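You operate a simulated robot arm through the tools that you are given. There is no shell and no other tool.

The job below is to be done with a simulated robot arm. You get a single attempt, and the scene is never put back.

Task
Set the hub's castle nut, pin it with the white clip and put the dust cap back on.
Fine: cap off first; nut down tight, then back to the white mark.

The check looks at the end state, three seconds after you hand in, the way a careful person would. Anything else that was tipped, shoved, dropped, spilled or broken makes it a failure. A push-on lid holds only when it is set on centred and level and pressed home; a screw cap is set on level and turned clockwise until tight.

Robot
A 7-joint arm with a two-finger parallel gripper, fixed in place. Base frame: the origin is on the floor under the middle of its stand, x ahead of it, y to its left, z up. Readings come in cm, degrees, newtons and seconds.
It reaches about 124.7 cm from its shoulder. Its first joint turns from -132.0 to 132.0 degrees. Payload 3.91 kg.
The tool frame sits at the grasp point between the pads (the TCP): z along the fingers, y along the line on which they close. The tips reach 3 cm beyond it. The gripper opens to 11 cm. The fingers are 2 cm wide and 1 cm thick; the gripper's body (4.8 by 11.2 cm) begins 5.5 cm behind the TCP.
Orientation is that of the tool frame in the base frame, as a unit quaternion [w, x, y, z]. With the fingers straight down and closing along the base's y, the tool's x points along the base's -x, its y along +y and its z along -z.

Tools
- The arm moves only by the tool nudge_tool. Its argument "commands" is a list of rows, each a list of 3 entries, a list of its own where there are three numbers: the closure in counts, from 0 (fully open) to 255 (shut), then the shift along the tool's x, y, z in cm, then the turn, a rotation vector about the tool's x, y, z in degrees. In form: [[hand, [tx, ty, tz], [ax, ay, az]], ...]. A call has 1 to 20 rows; each row shifts and turns the commanded pose from where the row before left it, along the tool's axes as they then stand. A row lasts 0.2 s, in which the tool goes at most 5 cm and 8.6 degrees; a call with a longer step from one row to the next is refused whole, and so is a gripper value outside its range. Where a pose cannot be reached the arm comes as near as it can. A force on the tool above 40 N (or 10 N above the force at the start of the call, whichever is more), or a blocked arm, ends the call early, and 0.2 s more pass. The fingers move at their own pace (about 10.8 cm/s each) and stop on an object; they squeeze with about 23 N. The grip force told is the motor's: it shows also when the fingers shut on nothing. Time passes only in rows, and 0.2 s behind the last, so rows that do not move let the fingers close. It gives the time, the measured TCP pose, the force on the tool (base axes), the opening and the grip force at its end, in the units of the frame above (readings bear some noise), with the torque about the TCP (base axes, N m) and any sound that the robot's microphone picked up, and new pictures: "views" is both (left out), scene, wrist or none.
- Cameras (640 x 400 px; columns grow to the right, rows downward): "scene" is fixed at [5, 64.94, 146.06]; the picture's right is [-0.27, -0.96, 0.00], its down [-0.67, 0.19, -0.72] and it looks along [0.69, -0.19, -0.69] (base axes); focal length 214 px, centre (320, 200). "wrist" rides on the gripper at [7.2, 1.7, -10.3] in the tool frame; the picture's right is [-0.23, 0.97, 0.00], its down [-0.76, -0.18, -0.62] and it looks along [-0.61, -0.14, 0.78] (tool axes); focal length 222 px, centre (320, 200). There is no depth. A picture from a camera that has moved, and an enlarged one, comes with that camera's place and axes in the base frame and with its lens.
- close_up(camera, box): a new picture of the part [left, top, right, bottom] of that camera's present view, enlarged. The clock stands still meanwhile.
- hand_in(): hands the job in; it is judged then, once.

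Places have to be worked out from the pictures, the camera data and where the tool is seen. Open the gripper and draw the arm clear of the work before you hand the job in, unless the task says otherwise.

The tools are called as a command line: name --argument value ..., lists and objects as JSON in quotes. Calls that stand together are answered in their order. nudge_tool: Moves the arm, as the interface text tells. Its arguments: {"type":"object","properties":{"commands":{"type":"array"},"views":{"type":"string","enum":["both","scene","wrist","none"]}},"required":["commands"]} The other tools are called the same way: close_up (camera, box) takes an enlarged picture of a part of a camera's view; hand_in () hands the job in.

At the start:

```text
clock: 0.0
position: [30.22, 48.14, 124.0]
ee_rot: [0.0, -0.001, 1.0, 0.0]
force: [0.1, -0.8, 0.4]
torque: [0.01, 0.02, 0.0]
gripper_width: 11.0
finger_force: 0.1
```

scene: 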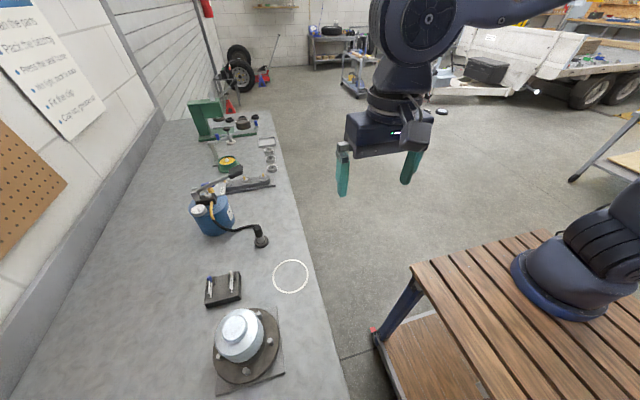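
wrist: 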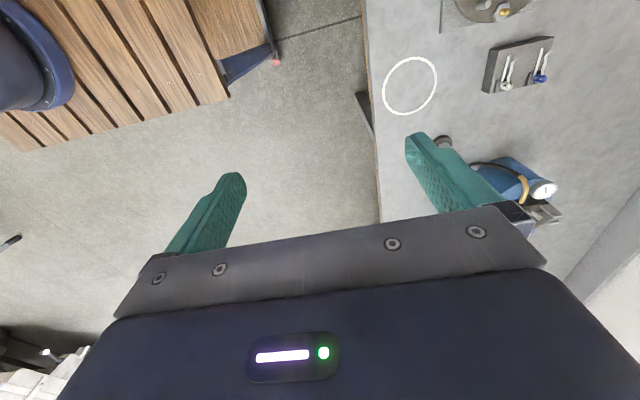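

I begin by looking closely at the hub, the clip holder and the rest of the bench, before moving anything.

close_up --camera "scene" --box '[190, 250, 330, 400]'

close_up --camera "scene" --box '[170, 80, 310, 260]'

close_up --camera "wrist" --box '[360, 0, 640, 220]'

close_up --camera "scene" --box '[0, 0, 160, 150]'

```text
2.67 times, centred on (260, 325) of scene
camera zoom: at [5.0, 64.94, 146.06], right [-0.27, -0.96, 0.0], down [-0.67, 0.19, -0.72], along [0.69, -0.19, -0.69], focal length 572 px, centre (480, -133)
```

zoom: 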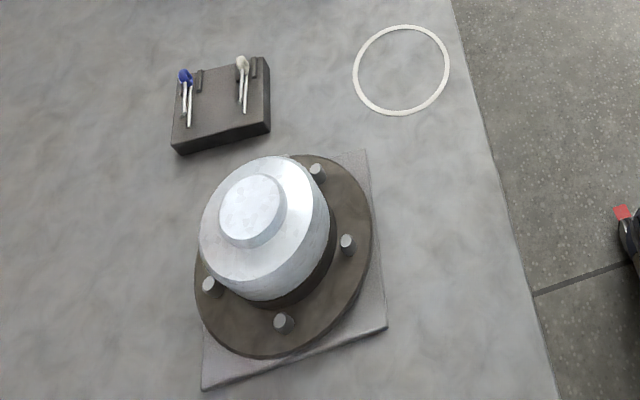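

```text
2.22 times, centred on (240, 170) of scene
camera zoom: at [5.0, 64.94, 146.06], right [-0.27, -0.96, 0.0], down [-0.67, 0.19, -0.72], along [0.69, -0.19, -0.69], focal length 477 px, centre (498, 267)
```

zoom: 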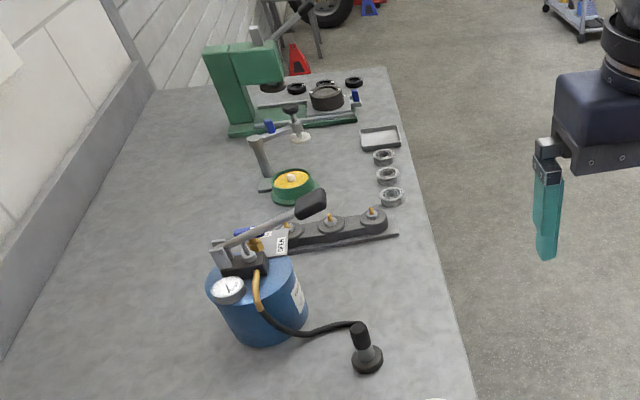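

```text
1.82 times, centred on (500, 110) of wrist
camera zoom: at [23.11, 49.85, 134.48], right [0.23, 0.97, 0.0], down [0.76, -0.18, 0.62], along [0.61, -0.14, -0.78], focal length 404 px, centre (-7, 364)
```

zoom: 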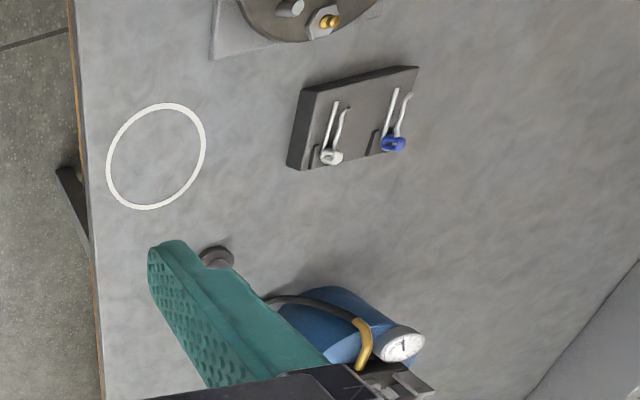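

```text
2.67 times, centred on (80, 75) of scene
camera zoom: at [5.0, 64.94, 146.06], right [-0.27, -0.96, 0.0], down [-0.67, 0.19, -0.72], along [0.69, -0.19, -0.69], focal length 572 px, centre (960, 533)
```

zoom: 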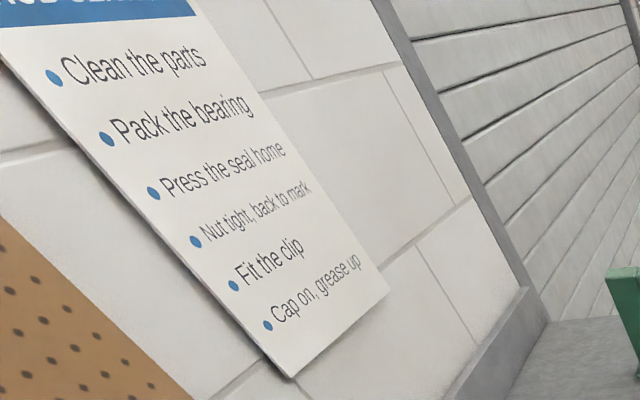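

The bench top triangulates to about z≈84 and the hub sits near (22, 79), with the cap knob on top. I move the open gripper to a viewing position above and short of the hub.

nudge_tool --commands '[[0, [2.0, 3.1, 1.0], [0, 0, 0]], [0, [2.0, 3.1, 1.0], [0, 0, 0]], [0, [2.0, 3.1, 1.0], [0, 0, 0]], [0, [2.0, 3.1, 1.0], [0, 0, 0]], [0, [2.0, 3.1, 1.0], [0, 0, 0]], [0, [2.0, 3.1, 1.0], [0, 0, 0]], [0, [2.0, 3.1, 1.0], [0, 0, 0]], [0, [2.0, 3.1, 1.0], [0, 0, 0]], [0, [2.0, 3.1, 1.0], [0, 0, 0]], [0, [2.0, 3.1, 1.0], [0, 0, 0]], [0, [0, 0, 0], [0, 0, 0]]]'

```text
clock: 2.4
position: [10.27, 79.17, 113.9]
ee_rot: [0.0, 0.0, 1.0, 0.0]
force: [0.1, -0.3, -0.4]
torque: [0.01, -0.05, 0.01]
gripper_width: 10.98
finger_force: 0.1
camera wrist: at [3.11, 80.91, 124.37], right [0.23, 0.97, 0.0], down [0.76, -0.18, 0.62], along [0.61, -0.14, -0.78], focal length 222 px, centre (320, 200)
```

scene: 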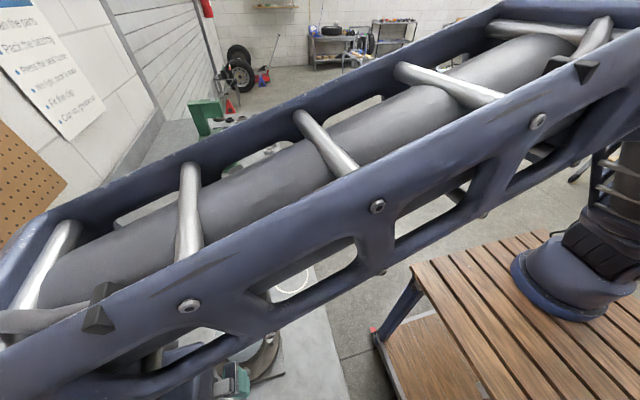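
wrist: 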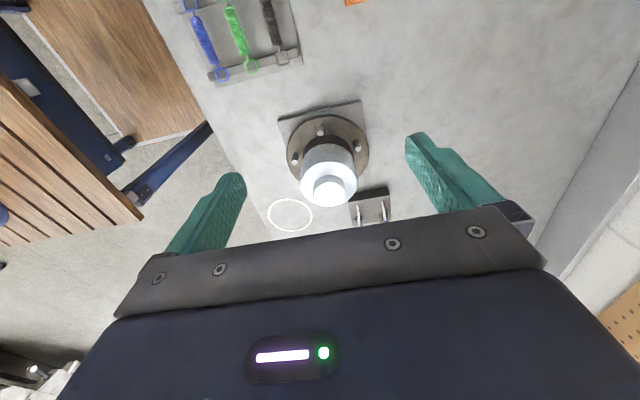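

The wrist view shows the hub with its cap, the clip holder, the white circle, and a rack of coloured tools further toward −x. I look closely at all of these.

close_up --camera "wrist" --box '[250, 90, 420, 240]'

close_up --camera "wrist" --box '[160, 0, 380, 110]'

```text
2.67 times, centred on (335, 165) of wrist
camera zoom: at [3.11, 80.91, 124.37], right [0.23, 0.97, 0.0], down [0.76, -0.18, 0.62], along [0.61, -0.14, -0.78], focal length 592 px, centre (280, 293)
```

zoom: 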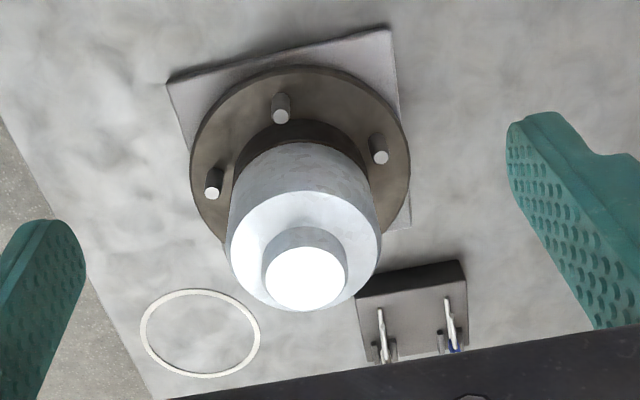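

```text
2.91 times, centred on (270, 55) of wrist
camera zoom: at [3.11, 80.91, 124.37], right [0.23, 0.97, 0.0], down [0.76, -0.18, 0.62], along [0.61, -0.14, -0.78], focal length 646 px, centre (466, 622)
```

zoom: 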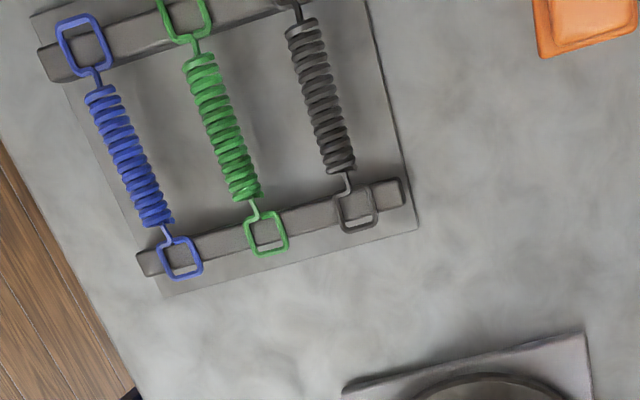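

The rack only holds coloured springs, which aren't part of this job. The cap top comes out at about (21.5, 77.8, 99), so I move above it for a closer view.

nudge_tool --commands '[[0, [-2.8, -0.35, 1.0], [0, 0, 0]], [0, [-2.8, -0.35, 1.0], [0, 0, 0]], [0, [-2.8, -0.35, 1.0], [0, 0, 0]], [0, [-2.8, -0.35, 1.0], [0, 0, 0]], [0, [0, 0, 1.0], [0, 0, 0]], [0, [0, 0, 1.0], [0, 0, 0]], [0, [0, 0, 1.0], [0, 0, 0]], [0, [0, 0, 0], [0, 0, 0]]]'

```text
clock: 4.2
position: [21.49, 77.66, 106.97]
ee_rot: [0.0, -0.001, 1.0, 0.0]
force: [-0.4, -0.2, -0.3]
torque: [-0.02, -0.01, 0.0]
gripper_width: 10.99
finger_force: 0.2
camera wrist: at [14.29, 79.46, 117.48], right [0.23, 0.97, 0.0], down [0.76, -0.18, 0.62], along [0.61, -0.14, -0.78], focal length 222 px, centre (320, 200)
```

scene: 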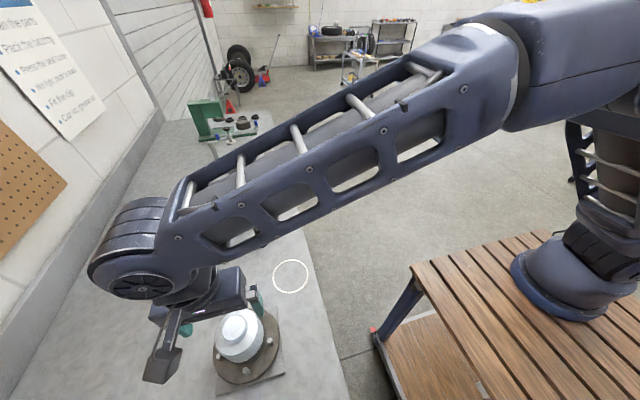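
wrist: 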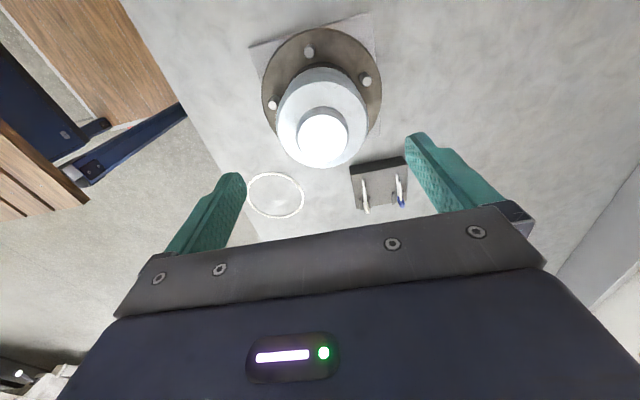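

Now closer to the cap, I zoom in to measure its knob and body.

close_up --camera "wrist" --box '[240, 10, 420, 220]'

close_up --camera "scene" --box '[140, 250, 340, 400]'

```text
1.90 times, centred on (330, 115) of wrist
camera zoom: at [14.29, 79.46, 117.48], right [0.23, 0.97, 0.0], down [0.76, -0.18, 0.62], along [0.61, -0.14, -0.78], focal length 423 px, centre (301, 362)
```

zoom: 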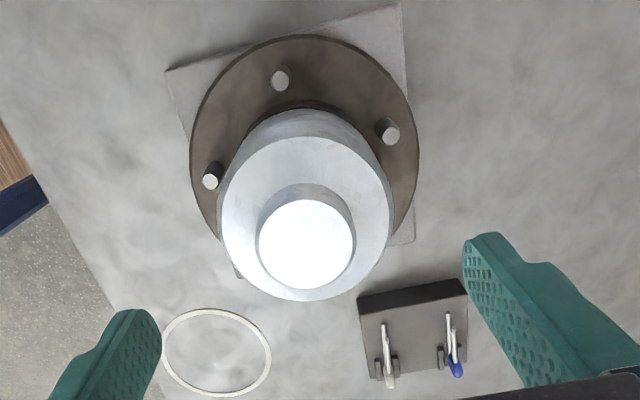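

```text
2.67 times, centred on (240, 325) of scene
camera zoom: at [5.0, 64.94, 146.06], right [-0.27, -0.96, 0.0], down [-0.67, 0.19, -0.72], along [0.69, -0.19, -0.69], focal length 572 px, centre (533, -133)
```

zoom: 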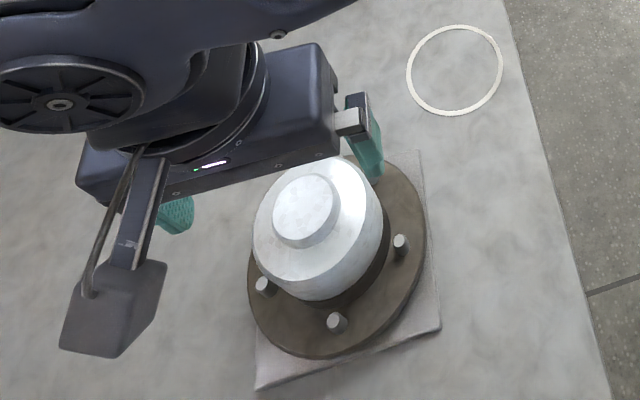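

The measured cap: knob top at (21.9, 77.8, 99.3) with Ø≈4.4, body Ø≈8.6 with its shoulder at z≈97. I centre over it and lower the open fingers around the body partway, checking for contact.

nudge_tool --commands '[[0, [-0.38, 0.18, 0], [0, 0, 0]], [0, [0, 0, 1.5], [0, 0, 0]], [0, [0, 0, 1.5], [0, 0, 0]], [0, [0, 0, 1.5], [0, 0, 0]], [0, [0, 0, 1.5], [0, 0, 0]], [0, [0, 0, 1.0], [0, 0, 0]], [0, [0, 0, 1.0], [0, 0, 0]], [0, [0, 0, 0], [0, 0, 0]]]'

close_up --camera "wrist" --box '[180, 30, 480, 230]'

close_up --camera "scene" --box '[140, 250, 340, 400]'

```text
clock: 6.0
position: [22.03, 77.75, 99.05]
ee_rot: [0.0, 0.0, 1.0, 0.0]
force: [-0.1, 0.2, -0.2]
torque: [0.0, -0.02, 0.02]
gripper_width: 10.98
finger_force: 0.1
camera wrist: at [14.7, 79.61, 109.45], right [0.23, 0.97, 0.0], down [0.76, -0.18, 0.62], along [0.61, -0.14, -0.78], focal length 222 px, centre (320, 200)
```

scene: 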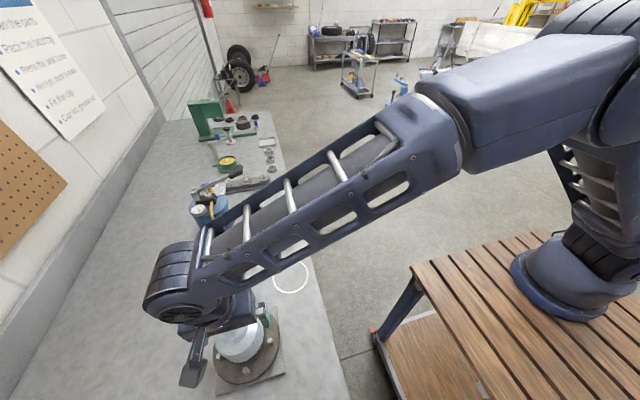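
wrist: 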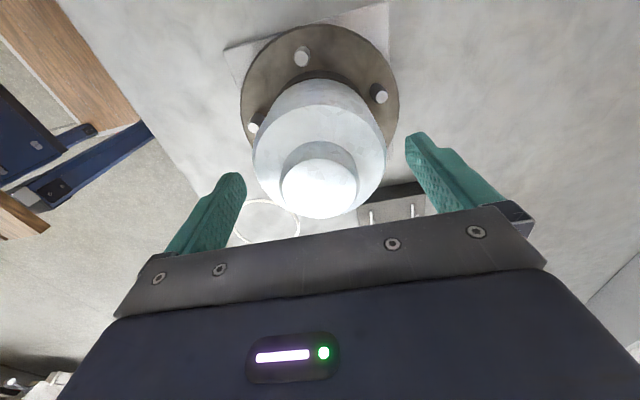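

```text
2.00 times, centred on (330, 130) of wrist
camera zoom: at [14.7, 79.61, 109.45], right [0.23, 0.97, 0.0], down [0.76, -0.18, 0.62], along [0.61, -0.14, -0.78], focal length 444 px, centre (300, 340)
```

zoom: 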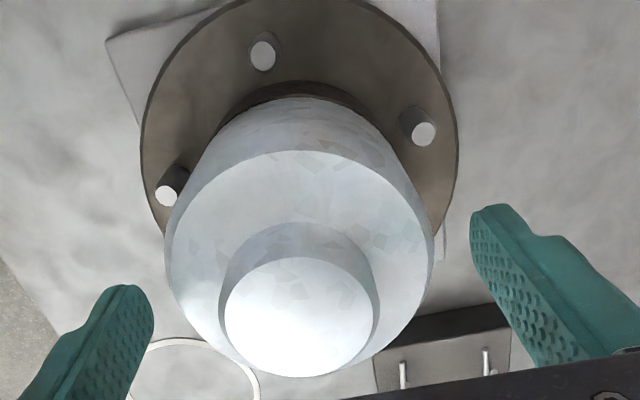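

```text
2.67 times, centred on (240, 325) of scene
camera zoom: at [5.0, 64.94, 146.06], right [-0.27, -0.96, 0.0], down [-0.67, 0.19, -0.72], along [0.69, -0.19, -0.69], focal length 572 px, centre (533, -133)
```

zoom: 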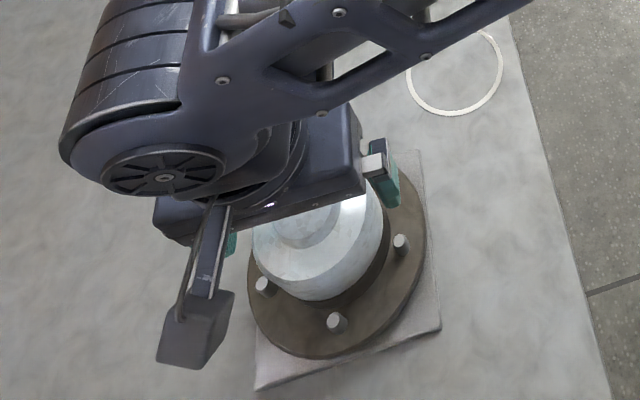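

The knob's top centre projects exactly at the TCP, so the gripper is well centred. I lower another 4 cm so the fingers flank the cap body and close on it.

nudge_tool --commands '[[0, [0, 0, 1.0], [0, 0, 0]], [0, [0, 0, 1.0], [0, 0, 0]], [0, [0, 0, 1.0], [0, 0, 0]], [0, [0, 0, 0.8], [0, 0, 0]], [0, [0, 0, 0], [0, 0, 0]], [60, [0, 0, 0], [0, 0, 0]], [120, [0, 0, 0], [0, 0, 0]], [255, [0, 0, 0], [0, 0, 0]], [255, [0, 0, 0], [0, 0, 0]], [255, [0, 0, 0], [0, 0, 0]]]'

close_up --camera "wrist" --box '[180, 30, 480, 230]'

```text
clock: 8.2
position: [21.81, 77.95, 95.17]
ee_rot: [0.0, 0.0, 1.0, 0.0]
force: [-0.2, 0.3, 0.3]
torque: [0.02, 0.02, -0.01]
gripper_width: 8.85
finger_force: 22.9
heard: snap
camera wrist: at [14.72, 79.62, 105.67], right [0.23, 0.97, 0.0], down [0.76, -0.18, 0.62], along [0.61, -0.14, -0.78], focal length 222 px, centre (320, 200)
```

scene: 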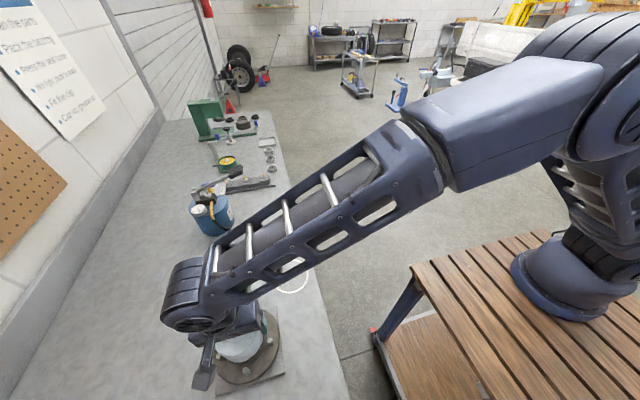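
wrist: 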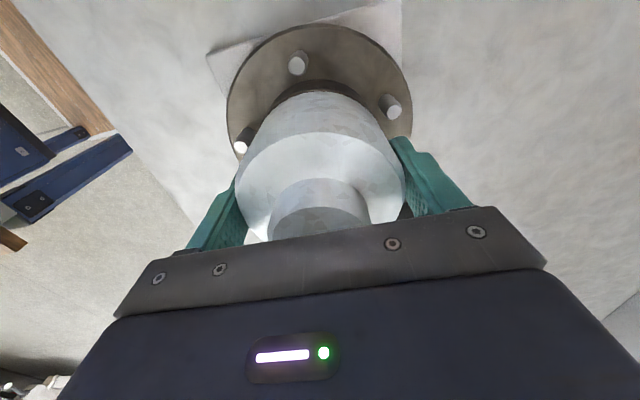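

```text
2.00 times, centred on (330, 130) of wrist
camera zoom: at [14.72, 79.62, 105.67], right [0.23, 0.97, 0.0], down [0.76, -0.18, 0.62], along [0.61, -0.14, -0.78], focal length 444 px, centre (300, 340)
```

zoom: 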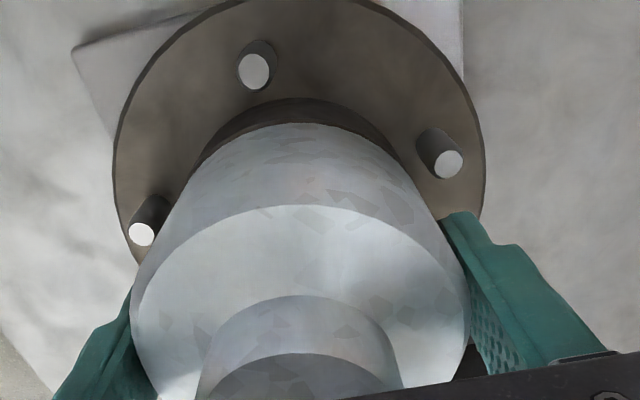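

Gripped on the body at 8.85 cm with 23 N (a snap was heard as the fingers closed). I pull straight up slowly and watch the force.

nudge_tool --commands '[[255, [0, 0, -0.3], [0, 0, 0]], [255, [0, 0, -0.3], [0, 0, 0]], [255, [0, 0, -0.4], [0, 0, 0]], [255, [0, 0, -0.5], [0, 0, 0]], [255, [0, 0, -0.5], [0, 0, 0]], [255, [0, 0, 0], [0, 0, 0]]]' --views "wrist"

```text
clock: 9.6
position: [21.88, 77.9, 97.07]
ee_rot: [0.0, 0.0, 1.0, 0.0]
force: [0.2, -1.0, -0.3]
torque: [-0.01, 0.02, 0.01]
gripper_width: 8.81
finger_force: 22.9
camera wrist: at [14.7, 79.65, 107.64], right [0.23, 0.97, 0.0], down [0.76, -0.18, 0.62], along [0.61, -0.14, -0.78], focal length 222 px, centre (320, 200)
```

wrist: 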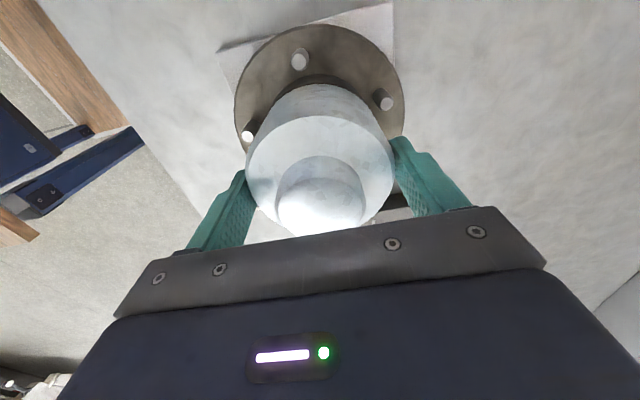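

The knob has shifted relative to the fingers: the pads slid up 2 cm and the cap stayed put, so it holds harder than a plain pull-through. I reopen, go back down for a deeper grip, and this time read the force on tiny pulls.

nudge_tool --commands '[[0, [0, 0, 0], [0, 0, 0]], [0, [0, 0, 0], [0, 0, 0]], [0, [0, 0, 1.0], [0, 0, 0]], [0, [0, 0, 1.0], [0, 0, 0]], [0, [0, 0, 0.3], [0, 0, 0]], [0, [0, 0, 0], [0, 0, 0]]]' --views "wrist"

close_up --camera "wrist" --box '[180, 10, 480, 230]'

close_up --camera "scene" --box '[180, 290, 310, 390]'

```text
clock: 11.0
position: [21.86, 77.95, 94.82]
ee_rot: [0.0, 0.0, 1.0, 0.001]
force: [-0.1, 0.8, -0.1]
torque: [-0.01, 0.0, -0.03]
gripper_width: 11.0
finger_force: 0.1
camera wrist: at [14.71, 79.63, 105.37], right [0.23, 0.97, 0.0], down [0.76, -0.18, 0.62], along [0.61, -0.14, -0.78], focal length 222 px, centre (320, 200)
```

wrist: 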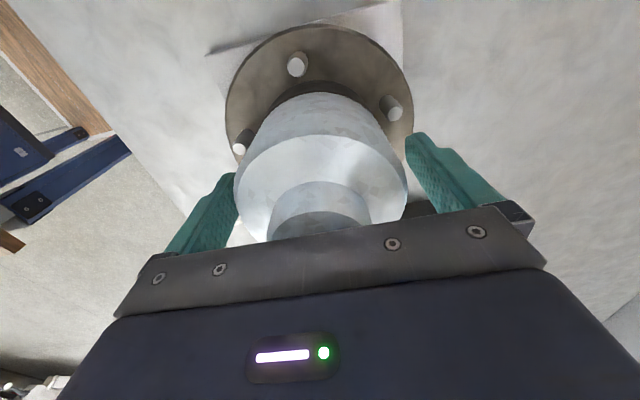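

```text
1.82 times, centred on (330, 120) of wrist
camera zoom: at [14.71, 79.63, 105.37], right [0.23, 0.97, 0.0], down [0.76, -0.18, 0.62], along [0.61, -0.14, -0.78], focal length 404 px, centre (302, 346)
```

zoom: 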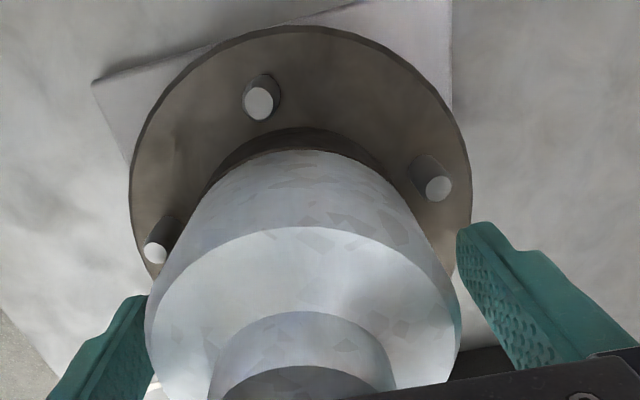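

```text
4.00 times, centred on (245, 340) of scene
camera zoom: at [5.0, 64.94, 146.06], right [-0.27, -0.96, 0.0], down [-0.67, 0.19, -0.72], along [0.69, -0.19, -0.69], focal length 858 px, centre (620, -360)
```

zoom: 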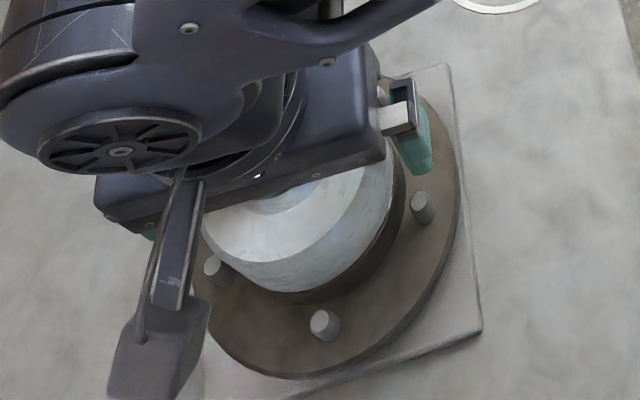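

The fingers now flank the full cap wall (its rim is at about z≈91.8). I close again and pull in very small steps, reading the force.

nudge_tool --commands '[[100, [0, 0, 0], [0, 0, 0]], [255, [0, 0, 0], [0, 0, 0]], [255, [0, 0, 0], [0, 0, 0]], [255, [0, 0, 0], [0, 0, 0]], [255, [0, 0, -0.1], [0, 0, 0]], [255, [0, 0, -0.1], [0, 0, 0]]]' --views "none"

nudge_tool --commands '[[255, [0, 0, -0.1], [0, 0, 0]], [255, [0, 0, -0.1], [0, 0, 0]]]' --views "none"

```text
clock: 12.4
position: [21.85, 77.82, 95.15]
ee_rot: [0.0, -0.001, 1.0, 0.0]
force: [-0.7, -0.9, -0.2]
torque: [-0.01, 0.0, 0.0]
gripper_width: 8.88
finger_force: 23.1
```

```text
clock: 13.0
position: [21.89, 77.86, 95.31]
ee_rot: [0.0, 0.0, 1.0, 0.0]
force: [-0.4, -0.6, -0.7]
torque: [0.0, 0.0, 0.0]
gripper_width: 8.85
finger_force: 23.1
```

Almost no force shows on the tool while it rises, so I look to see whether the cap is following or the pads are slipping.

nudge_tool --commands '[[255, [0, 0, -0.3], [0, 0, 0]], [255, [0, 0, -0.3], [0, 0, 0]], [255, [0, 0, 0], [0, 0, 0]]]' --views "both"

close_up --camera "wrist" --box '[180, 10, 480, 230]'

close_up --camera "scene" --box '[180, 290, 310, 390]'

```text
clock: 13.8
position: [21.89, 77.84, 95.92]
ee_rot: [-0.001, 0.0, 1.0, 0.0]
force: [0.3, 1.0, -1.7]
torque: [0.0, 0.0, 0.01]
gripper_width: 8.87
finger_force: 22.7
camera wrist: at [14.69, 79.61, 106.37], right [0.23, 0.97, 0.0], down [0.76, -0.18, 0.62], along [0.61, -0.14, -0.78], focal length 222 px, centre (320, 200)
```

scene: 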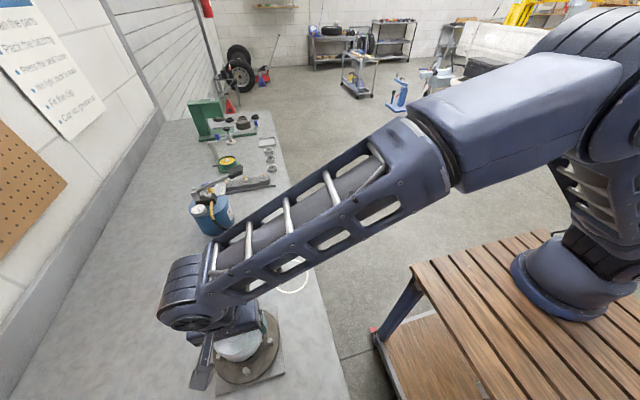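
wrist: 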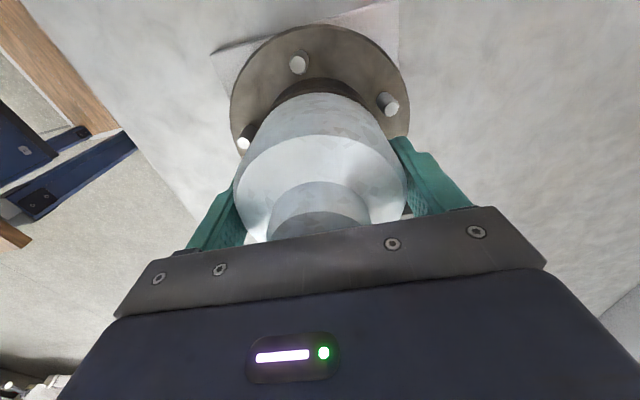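

```text
1.82 times, centred on (330, 120) of wrist
camera zoom: at [14.69, 79.61, 106.37], right [0.23, 0.97, 0.0], down [0.76, -0.18, 0.62], along [0.61, -0.14, -0.78], focal length 404 px, centre (302, 346)
```

zoom: 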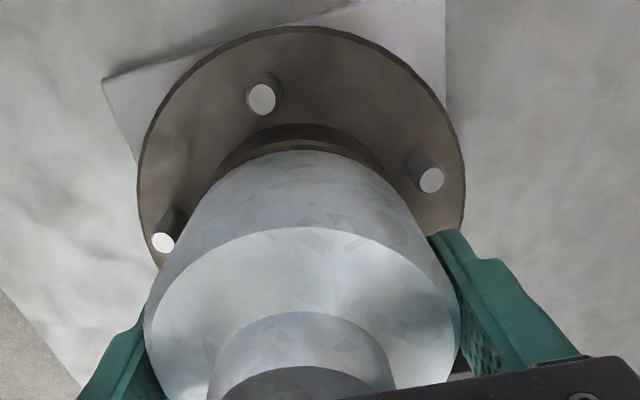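

```text
4.00 times, centred on (245, 340) of scene
camera zoom: at [5.0, 64.94, 146.06], right [-0.27, -0.96, 0.0], down [-0.67, 0.19, -0.72], along [0.69, -0.19, -0.69], focal length 858 px, centre (620, -360)
```

zoom: 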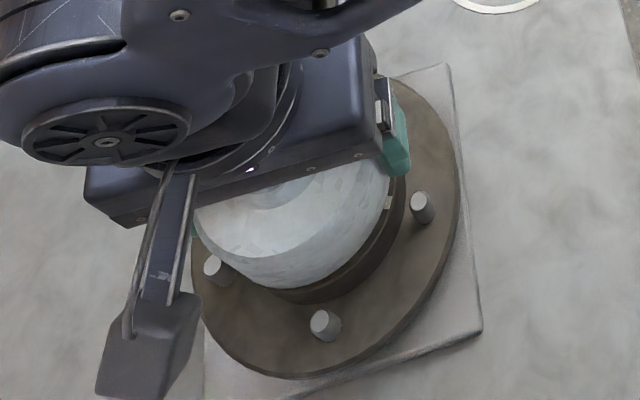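

This time the cap keeps its place between the fingers while the collar beneath shows more, so it is coming off. I continue lifting straight up.

nudge_tool --commands '[[255, [0, 0, -0.5], [0, 0, 0]], [255, [0, 0, -0.8], [0, 0, 0]], [255, [0, 0, -1.0], [0, 0, 0]], [255, [0, 0, -1.0], [0, 0, 0]], [255, [0, 0, -1.2], [0, 0, 0]], [255, [0, 0, -1.2], [0, 0, 0]], [255, [0, 0, -1.2], [0, 0, 0]], [255, [0, 0, -1.2], [0, 0, 0]], [255, [0, 0, -1.2], [0, 0, 0]], [255, [0, 0, 0], [0, 0, 0]]]' --views "both"

close_up --camera "scene" --box '[180, 290, 310, 390]'

```text
clock: 16.0
position: [21.89, 77.85, 105.17]
ee_rot: [-0.001, 0.0, 1.0, 0.0]
force: [0.0, 0.7, -0.5]
torque: [0.03, -0.02, 0.0]
gripper_width: 8.86
finger_force: 21.9
camera wrist: at [14.7, 79.62, 115.71], right [0.23, 0.97, 0.0], down [0.76, -0.18, 0.62], along [0.61, -0.14, -0.78], focal length 222 px, centre (320, 200)
```

scene: 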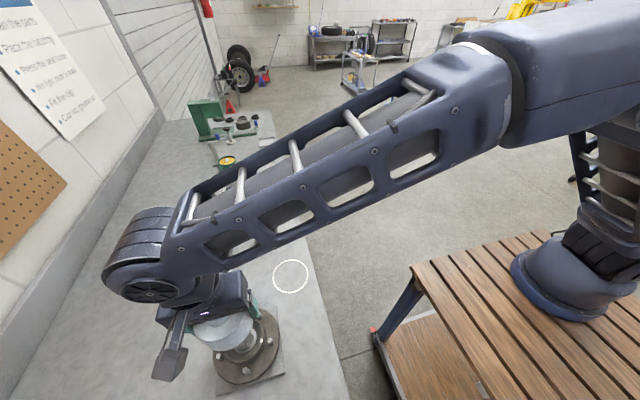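
wrist: 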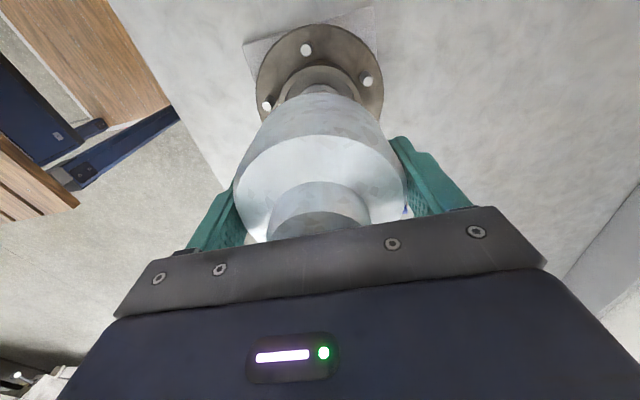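

```text
4.00 times, centred on (245, 340) of scene
camera zoom: at [5.0, 64.94, 146.06], right [-0.27, -0.96, 0.0], down [-0.67, 0.19, -0.72], along [0.69, -0.19, -0.69], focal length 858 px, centre (620, -360)
```

zoom: 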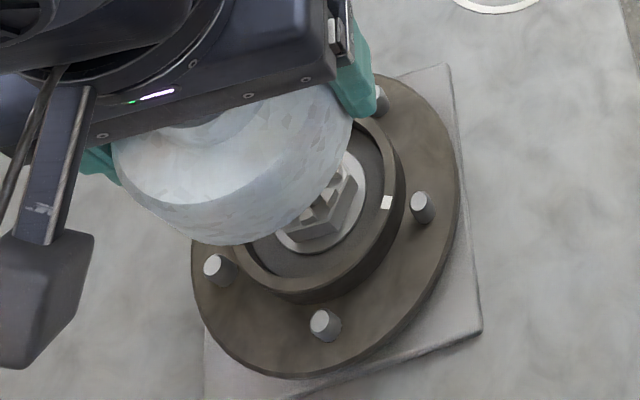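

The cap is off: the castle nut is visible inside the collar with a white mark on the collar face. I carry the cap over to the white circle at about (37.1, 65.5) on the bench.

nudge_tool --commands '[[255, [-1.5, -1.2, -0.5], [0, 0, 0]], [255, [-2.7, -2.2, 0], [0, 0, 0]], [255, [-2.7, -2.2, 0], [0, 0, 0]], [255, [-2.7, -2.2, 0], [0, 0, 0]], [255, [-2.7, -2.2, 0], [0, 0, 0]], [255, [-2.0, -1.6, 0], [0, 0, 0]], [255, [-0.9, -0.75, 0], [0, 0, 0]], [255, [0, 0, 0], [0, 0, 0]], [255, [0, 0, 2], [0, 0, 0]], [255, [0, 0, 2], [0, 0, 0]], [255, [0, 0, 2], [0, 0, 0]], [255, [0, 0, 2], [0, 0, 0]], [255, [0, 0, 2], [0, 0, 0]], [255, [0, 0, 2], [0, 0, 0]], [255, [0, 0, 0], [0, 0, 0]]]' --views "both"

close_up --camera "scene" --box '[180, 210, 340, 400]'

```text
clock: 19.2
position: [37.11, 65.5, 93.77]
ee_rot: [0.0, 0.0, 1.0, 0.0]
force: [0.3, 0.2, -1.6]
torque: [0.0, 0.02, 0.02]
gripper_width: 8.87
finger_force: 23.0
camera wrist: at [29.93, 67.31, 104.17], right [0.23, 0.97, 0.0], down [0.76, -0.18, 0.62], along [0.61, -0.14, -0.78], focal length 222 px, centre (320, 200)
```

scene: 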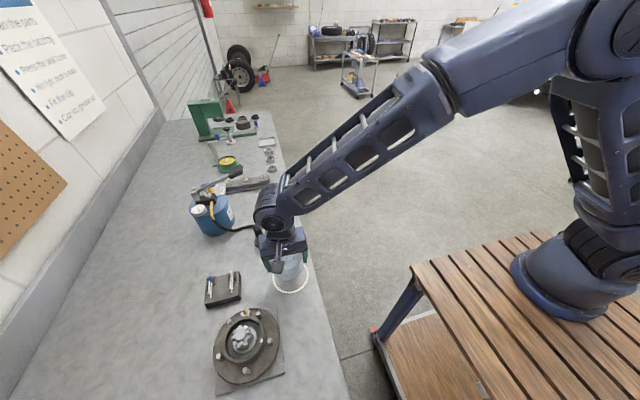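
wrist: 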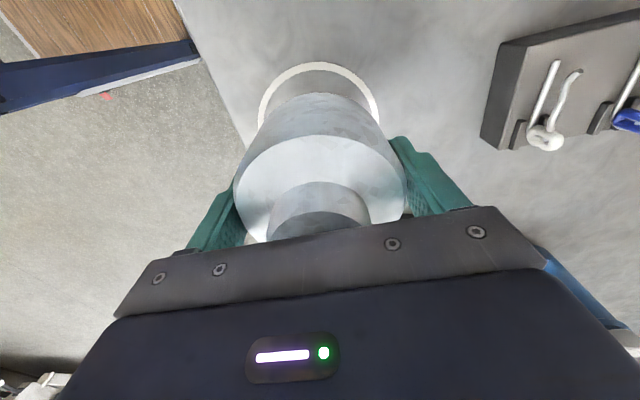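

```text
2.11 times, centred on (260, 305) of scene
camera zoom: at [5.0, 64.94, 146.06], right [-0.27, -0.96, 0.0], down [-0.67, 0.19, -0.72], along [0.69, -0.19, -0.69], focal length 452 px, centre (446, -21)
```

zoom: 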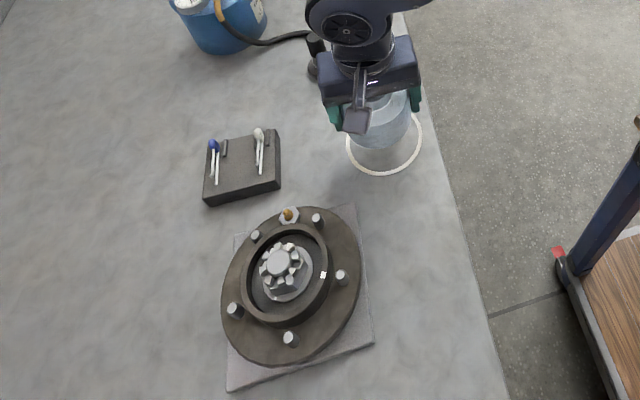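

The cap is above the circle with its bottom near z≈90.5. I lower it 5.5 cm and then in small steps to touch the bench gently.

nudge_tool --commands '[[255, [0, 0, 1.2], [0, 0, 0]], [255, [0, 0, 1.2], [0, 0, 0]], [255, [0, 0, 1.2], [0, 0, 0]], [255, [0, 0, 1.0], [0, 0, 0]], [255, [0, 0, 0.7], [0, 0, 0]], [255, [0, 0, 0.3], [0, 0, 0]], [255, [0, 0, 0], [0, 0, 0]]]' --views "both"

close_up --camera "wrist" --box '[180, 40, 480, 240]'

```text
clock: 20.8
position: [37.07, 65.56, 88.0]
ee_rot: [0.001, 0.0, 1.0, -0.001]
force: [0.4, -0.4, -0.6]
torque: [0.0, 0.0, -0.02]
gripper_width: 8.86
finger_force: 23.1
camera wrist: at [29.88, 67.31, 98.57], right [0.23, 0.97, 0.0], down [0.76, -0.18, 0.62], along [0.61, -0.14, -0.78], focal length 222 px, centre (320, 200)
```

scene: 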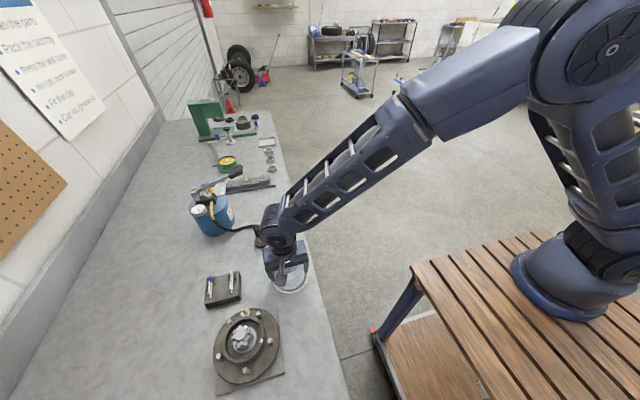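
wrist: 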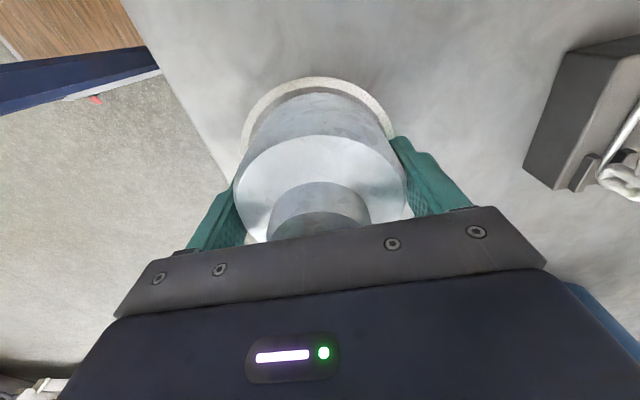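

```text
2.00 times, centred on (330, 140) of wrist
camera zoom: at [29.88, 67.31, 98.57], right [0.23, 0.97, 0.0], down [0.76, -0.18, 0.62], along [0.61, -0.14, -0.78], focal length 444 px, centre (300, 320)
```

zoom: 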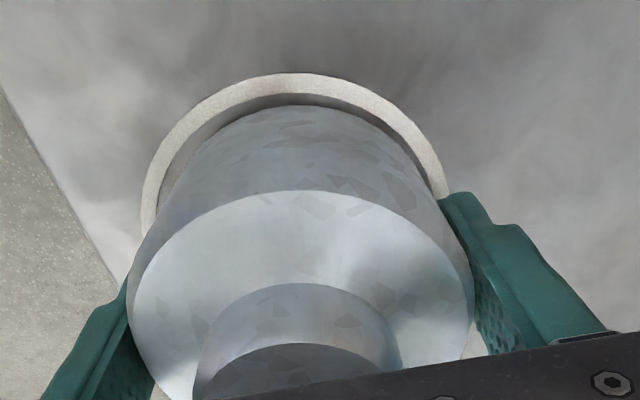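

Cap is nicely centred in the circle and nearly down. I lower in 1–2 mm steps until the force shows contact.

nudge_tool --commands '[[255, [0, 0, 0.15], [0, 0, 0]], [255, [0, 0, 0.15], [0, 0, 0]], [255, [0, 0, 0], [0, 0, 0]]]' --views "none"

nudge_tool --commands '[[255, [0, 0, 0.15], [0, 0, 0]], [255, [0, 0, 0.15], [0, 0, 0]], [255, [0, 0, 0], [0, 0, 0]]]' --views "none"

```text
clock: 21.6
position: [37.08, 65.47, 87.78]
ee_rot: [0.0, 0.0, 1.0, 0.0]
force: [-0.2, 0.4, -0.8]
torque: [-0.01, -0.01, 0.0]
gripper_width: 8.89
finger_force: 23.2
```

```text
clock: 22.4
position: [37.22, 65.57, 87.51]
ee_rot: [0.0, 0.001, 1.0, 0.001]
force: [-0.3, 0.1, -0.2]
torque: [0.0, -0.02, -0.01]
gripper_width: 8.86
finger_force: 23.4
```

No clear contact yet at TCP z≈87.5; I continue in 1 mm steps.

nudge_tool --commands '[[255, [0, 0, 0.1], [0, 0, 0]], [255, [0, 0, 0.1], [0, 0, 0]], [255, [0, 0, 0], [0, 0, 0]]]' --views "none"

nudge_tool --commands '[[255, [0, 0, 0.1], [0, 0, 0]], [255, [0, 0, 0.1], [0, 0, 0]], [255, [0, 0, 0], [0, 0, 0]]]' --views "wrist"

```text
clock: 23.2
position: [37.07, 65.48, 87.4]
ee_rot: [0.0, 0.0, 1.0, 0.0]
force: [-0.4, -3.4, 9.3]
torque: [-0.47, 0.07, 0.08]
gripper_width: 8.86
finger_force: 22.9
```

```text
clock: 24.0
position: [37.03, 65.55, 87.25]
ee_rot: [0.001, -0.001, 1.0, 0.001]
force: [1.8, -2.8, 29.9]
torque: [-0.27, 0.01, 0.05]
gripper_width: 8.91
finger_force: 23.1
camera wrist: at [29.87, 67.29, 97.74], right [0.23, 0.97, 0.0], down [0.76, -0.18, 0.62], along [0.61, -0.14, -0.78], focal length 222 px, centre (320, 200)
```

wrist: 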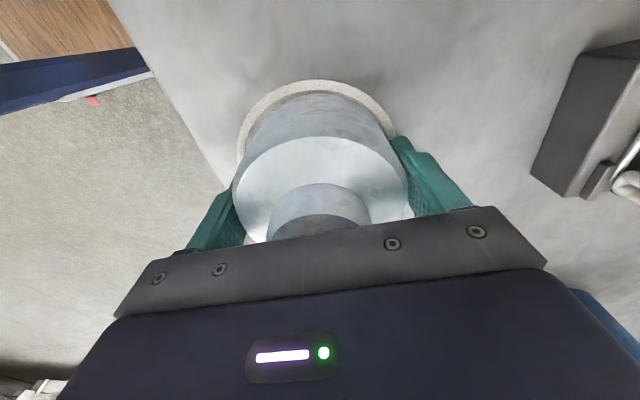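

Firm contact at TCP z≈87.3 (30 N), so the cap is on the bench. I back off slightly, open the fingers, and rise clear.

nudge_tool --commands '[[255, [0, 0, -0.2], [0, 0, 0]], [200, [0, 0, 0], [0, 0, 0]], [40, [0, 0, 0], [0, 0, 0]], [0, [0, 0, 0], [0, 0, 0]], [0, [0, 0, 0], [0, 0, 0]], [0, [0, 0, -1.0], [0, 0, 0]], [0, [0, 0, -2.0], [0, 0, 0]], [0, [0, 0, -3.0], [0, 0, 0]], [0, [0, 0, -3.0], [0, 0, 0]], [0, [0, 0, -3.0], [0, 0, 0]], [0, [0, 0, -3.0], [0, 0, 0]], [0, [0, 0, -3.0], [0, 0, 0]], [0, [0, 0, 0], [0, 0, 0]]]' --views "both"

close_up --camera "scene" --box '[180, 210, 340, 400]'

```text
clock: 26.8
position: [37.07, 65.33, 105.29]
ee_rot: [0.0, -0.001, 1.0, 0.0]
force: [0.2, 0.0, -0.5]
torque: [-0.01, -0.01, 0.01]
gripper_width: 11.0
finger_force: 0.0
camera wrist: at [29.91, 67.26, 115.86], right [0.23, 0.97, 0.0], down [0.76, -0.18, 0.62], along [0.61, -0.14, -0.78], focal length 222 px, centre (320, 200)
```

scene: 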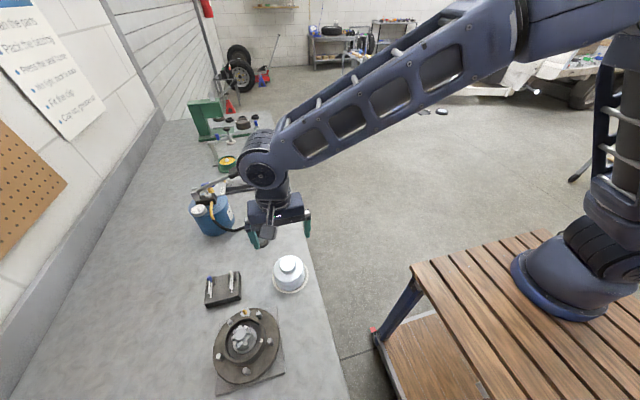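
wrist: 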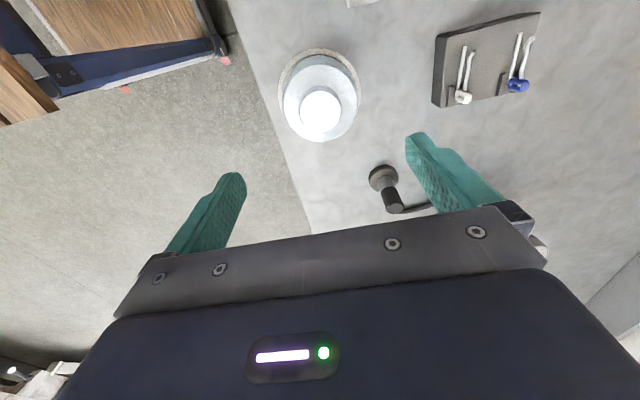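

```text
2.11 times, centred on (260, 305) of scene
camera zoom: at [5.0, 64.94, 146.06], right [-0.27, -0.96, 0.0], down [-0.67, 0.19, -0.72], along [0.69, -0.19, -0.69], focal length 452 px, centre (446, -21)
```

zoom: 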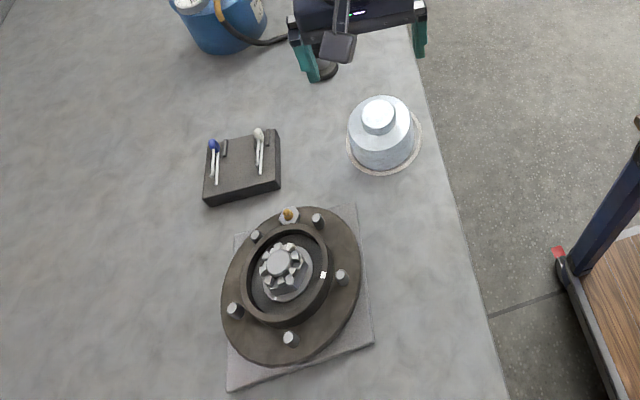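

The cap stands upright inside the circle. I zoom in on the clips and the nut, then will fly back above the hub.

close_up --camera "wrist" --box '[420, 0, 560, 120]'

close_up --camera "scene" --box '[205, 300, 290, 390]'

close_up --camera "scene" --box '[195, 260, 255, 310]'

nudge_tool --commands '[[0, [2.6, 2.1, 0], [0, 0, 0]], [0, [2.6, 2.1, 0], [0, 0, 0]], [0, [2.6, 2.1, 0], [0, 0, 0]], [0, [2.6, 2.1, 0], [0, 0, 0]], [0, [2.6, 2.1, 0], [0, 0, 0]], [0, [2.2, 2.0, 0], [0, 0, 0]], [0, [0, 0, 1.5], [0, 0, 0]], [0, [0, 0, 0], [0, 0, 0]]]' --views "both"

close_up --camera "wrist" --box '[230, 0, 430, 200]'

```text
3.33 times, centred on (490, 60) of wrist
camera zoom: at [29.91, 67.26, 115.86], right [0.23, 0.97, 0.0], down [0.76, -0.18, 0.62], along [0.61, -0.14, -0.78], focal length 740 px, centre (-247, 667)
```

zoom: 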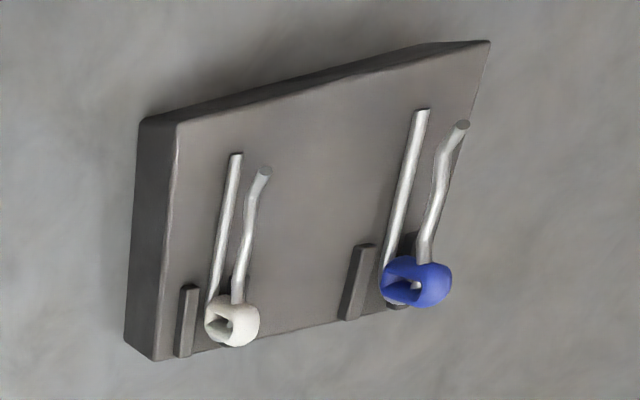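

```text
4.44 times, centred on (248, 345) of scene
camera zoom: at [5.0, 64.94, 146.06], right [-0.27, -0.96, 0.0], down [-0.67, 0.19, -0.72], along [0.69, -0.19, -0.69], focal length 953 px, centre (642, -444)
```

zoom: 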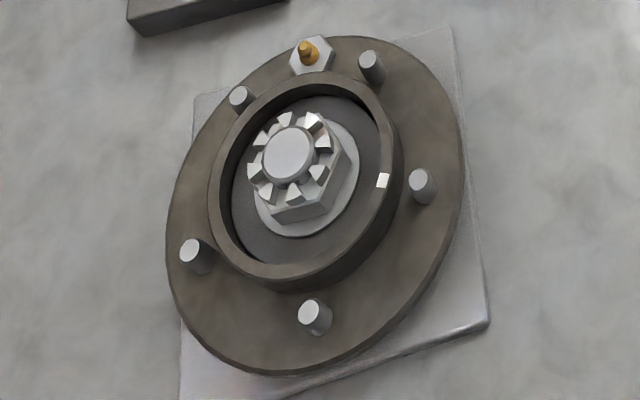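

```text
8.00 times, centred on (225, 285) of scene
camera zoom: at [5.0, 64.94, 146.06], right [-0.27, -0.96, 0.0], down [-0.67, 0.19, -0.72], along [0.69, -0.19, -0.69], focal length 1716 px, centre (1080, -480)
```

zoom: 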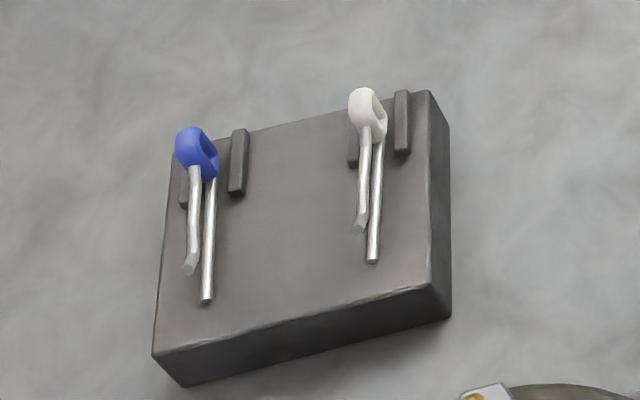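

```text
clock: 28.6
position: [21.88, 78.02, 103.79]
ee_rot: [0.0, 0.0, 1.0, -0.001]
force: [-0.3, -0.7, -0.8]
torque: [0.01, -0.01, 0.04]
gripper_width: 11.0
finger_force: 0.1
camera wrist: at [14.66, 79.8, 114.3], right [0.23, 0.97, 0.0], down [0.76, -0.18, 0.62], along [0.61, -0.14, -0.78], focal length 222 px, centre (320, 200)
```

scene: 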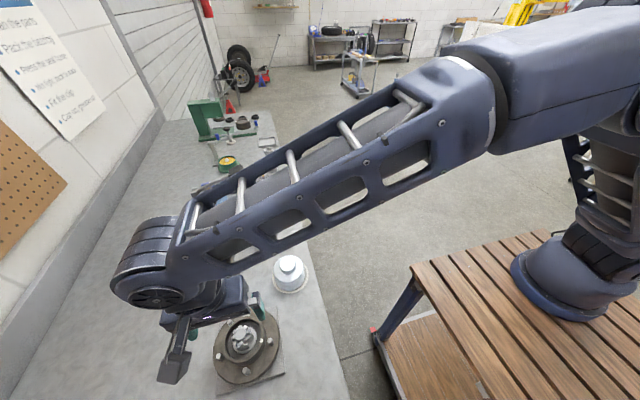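
wrist: 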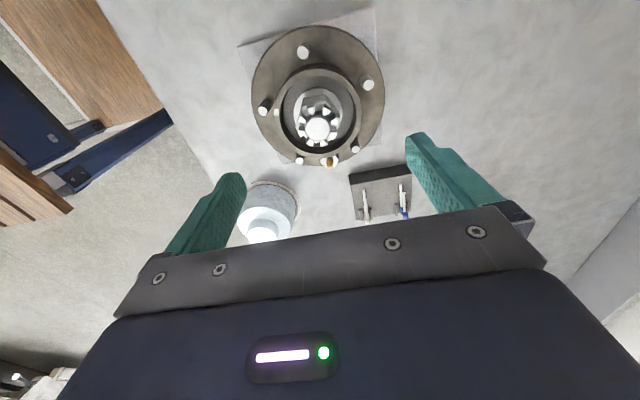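

```text
2.00 times, centred on (330, 100) of wrist
camera zoom: at [14.66, 79.8, 114.3], right [0.23, 0.97, 0.0], down [0.76, -0.18, 0.62], along [0.61, -0.14, -0.78], focal length 444 px, centre (300, 400)
```

zoom: 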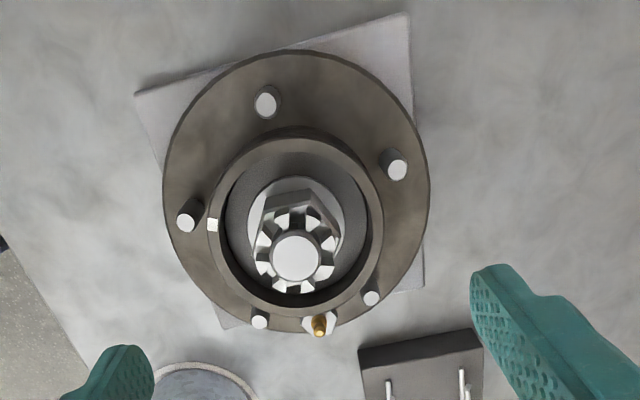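

Now looking straight at the hub: I enlarge the nut, the spindle and the white mark.

close_up --camera "wrist" --box '[280, 60, 365, 165]'

close_up --camera "scene" --box '[215, 310, 285, 365]'

```text
3.81 times, centred on (322, 112) of wrist
camera zoom: at [14.66, 79.8, 114.3], right [0.23, 0.97, 0.0], down [0.76, -0.18, 0.62], along [0.61, -0.14, -0.78], focal length 846 px, centre (310, 533)
```

zoom: 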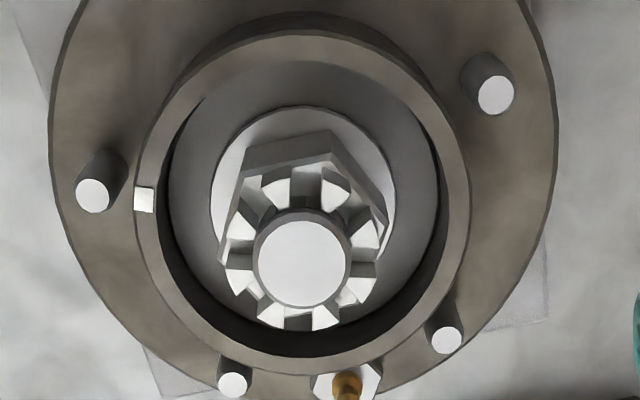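

```text
7.27 times, centred on (250, 338) of scene
camera zoom: at [5.0, 64.94, 146.06], right [-0.27, -0.96, 0.0], down [-0.67, 0.19, -0.72], along [0.69, -0.19, -0.69], focal length 1560 px, centre (829, -800)
```

zoom: 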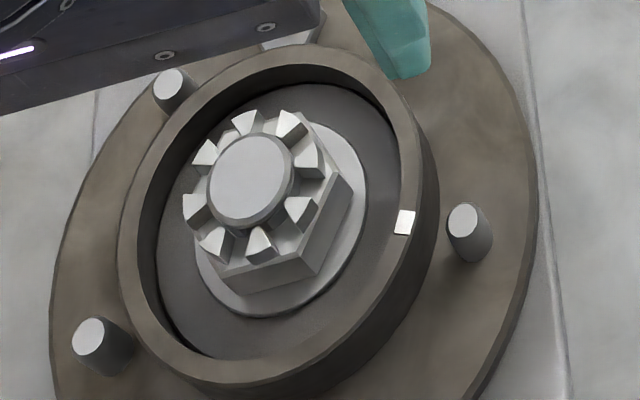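

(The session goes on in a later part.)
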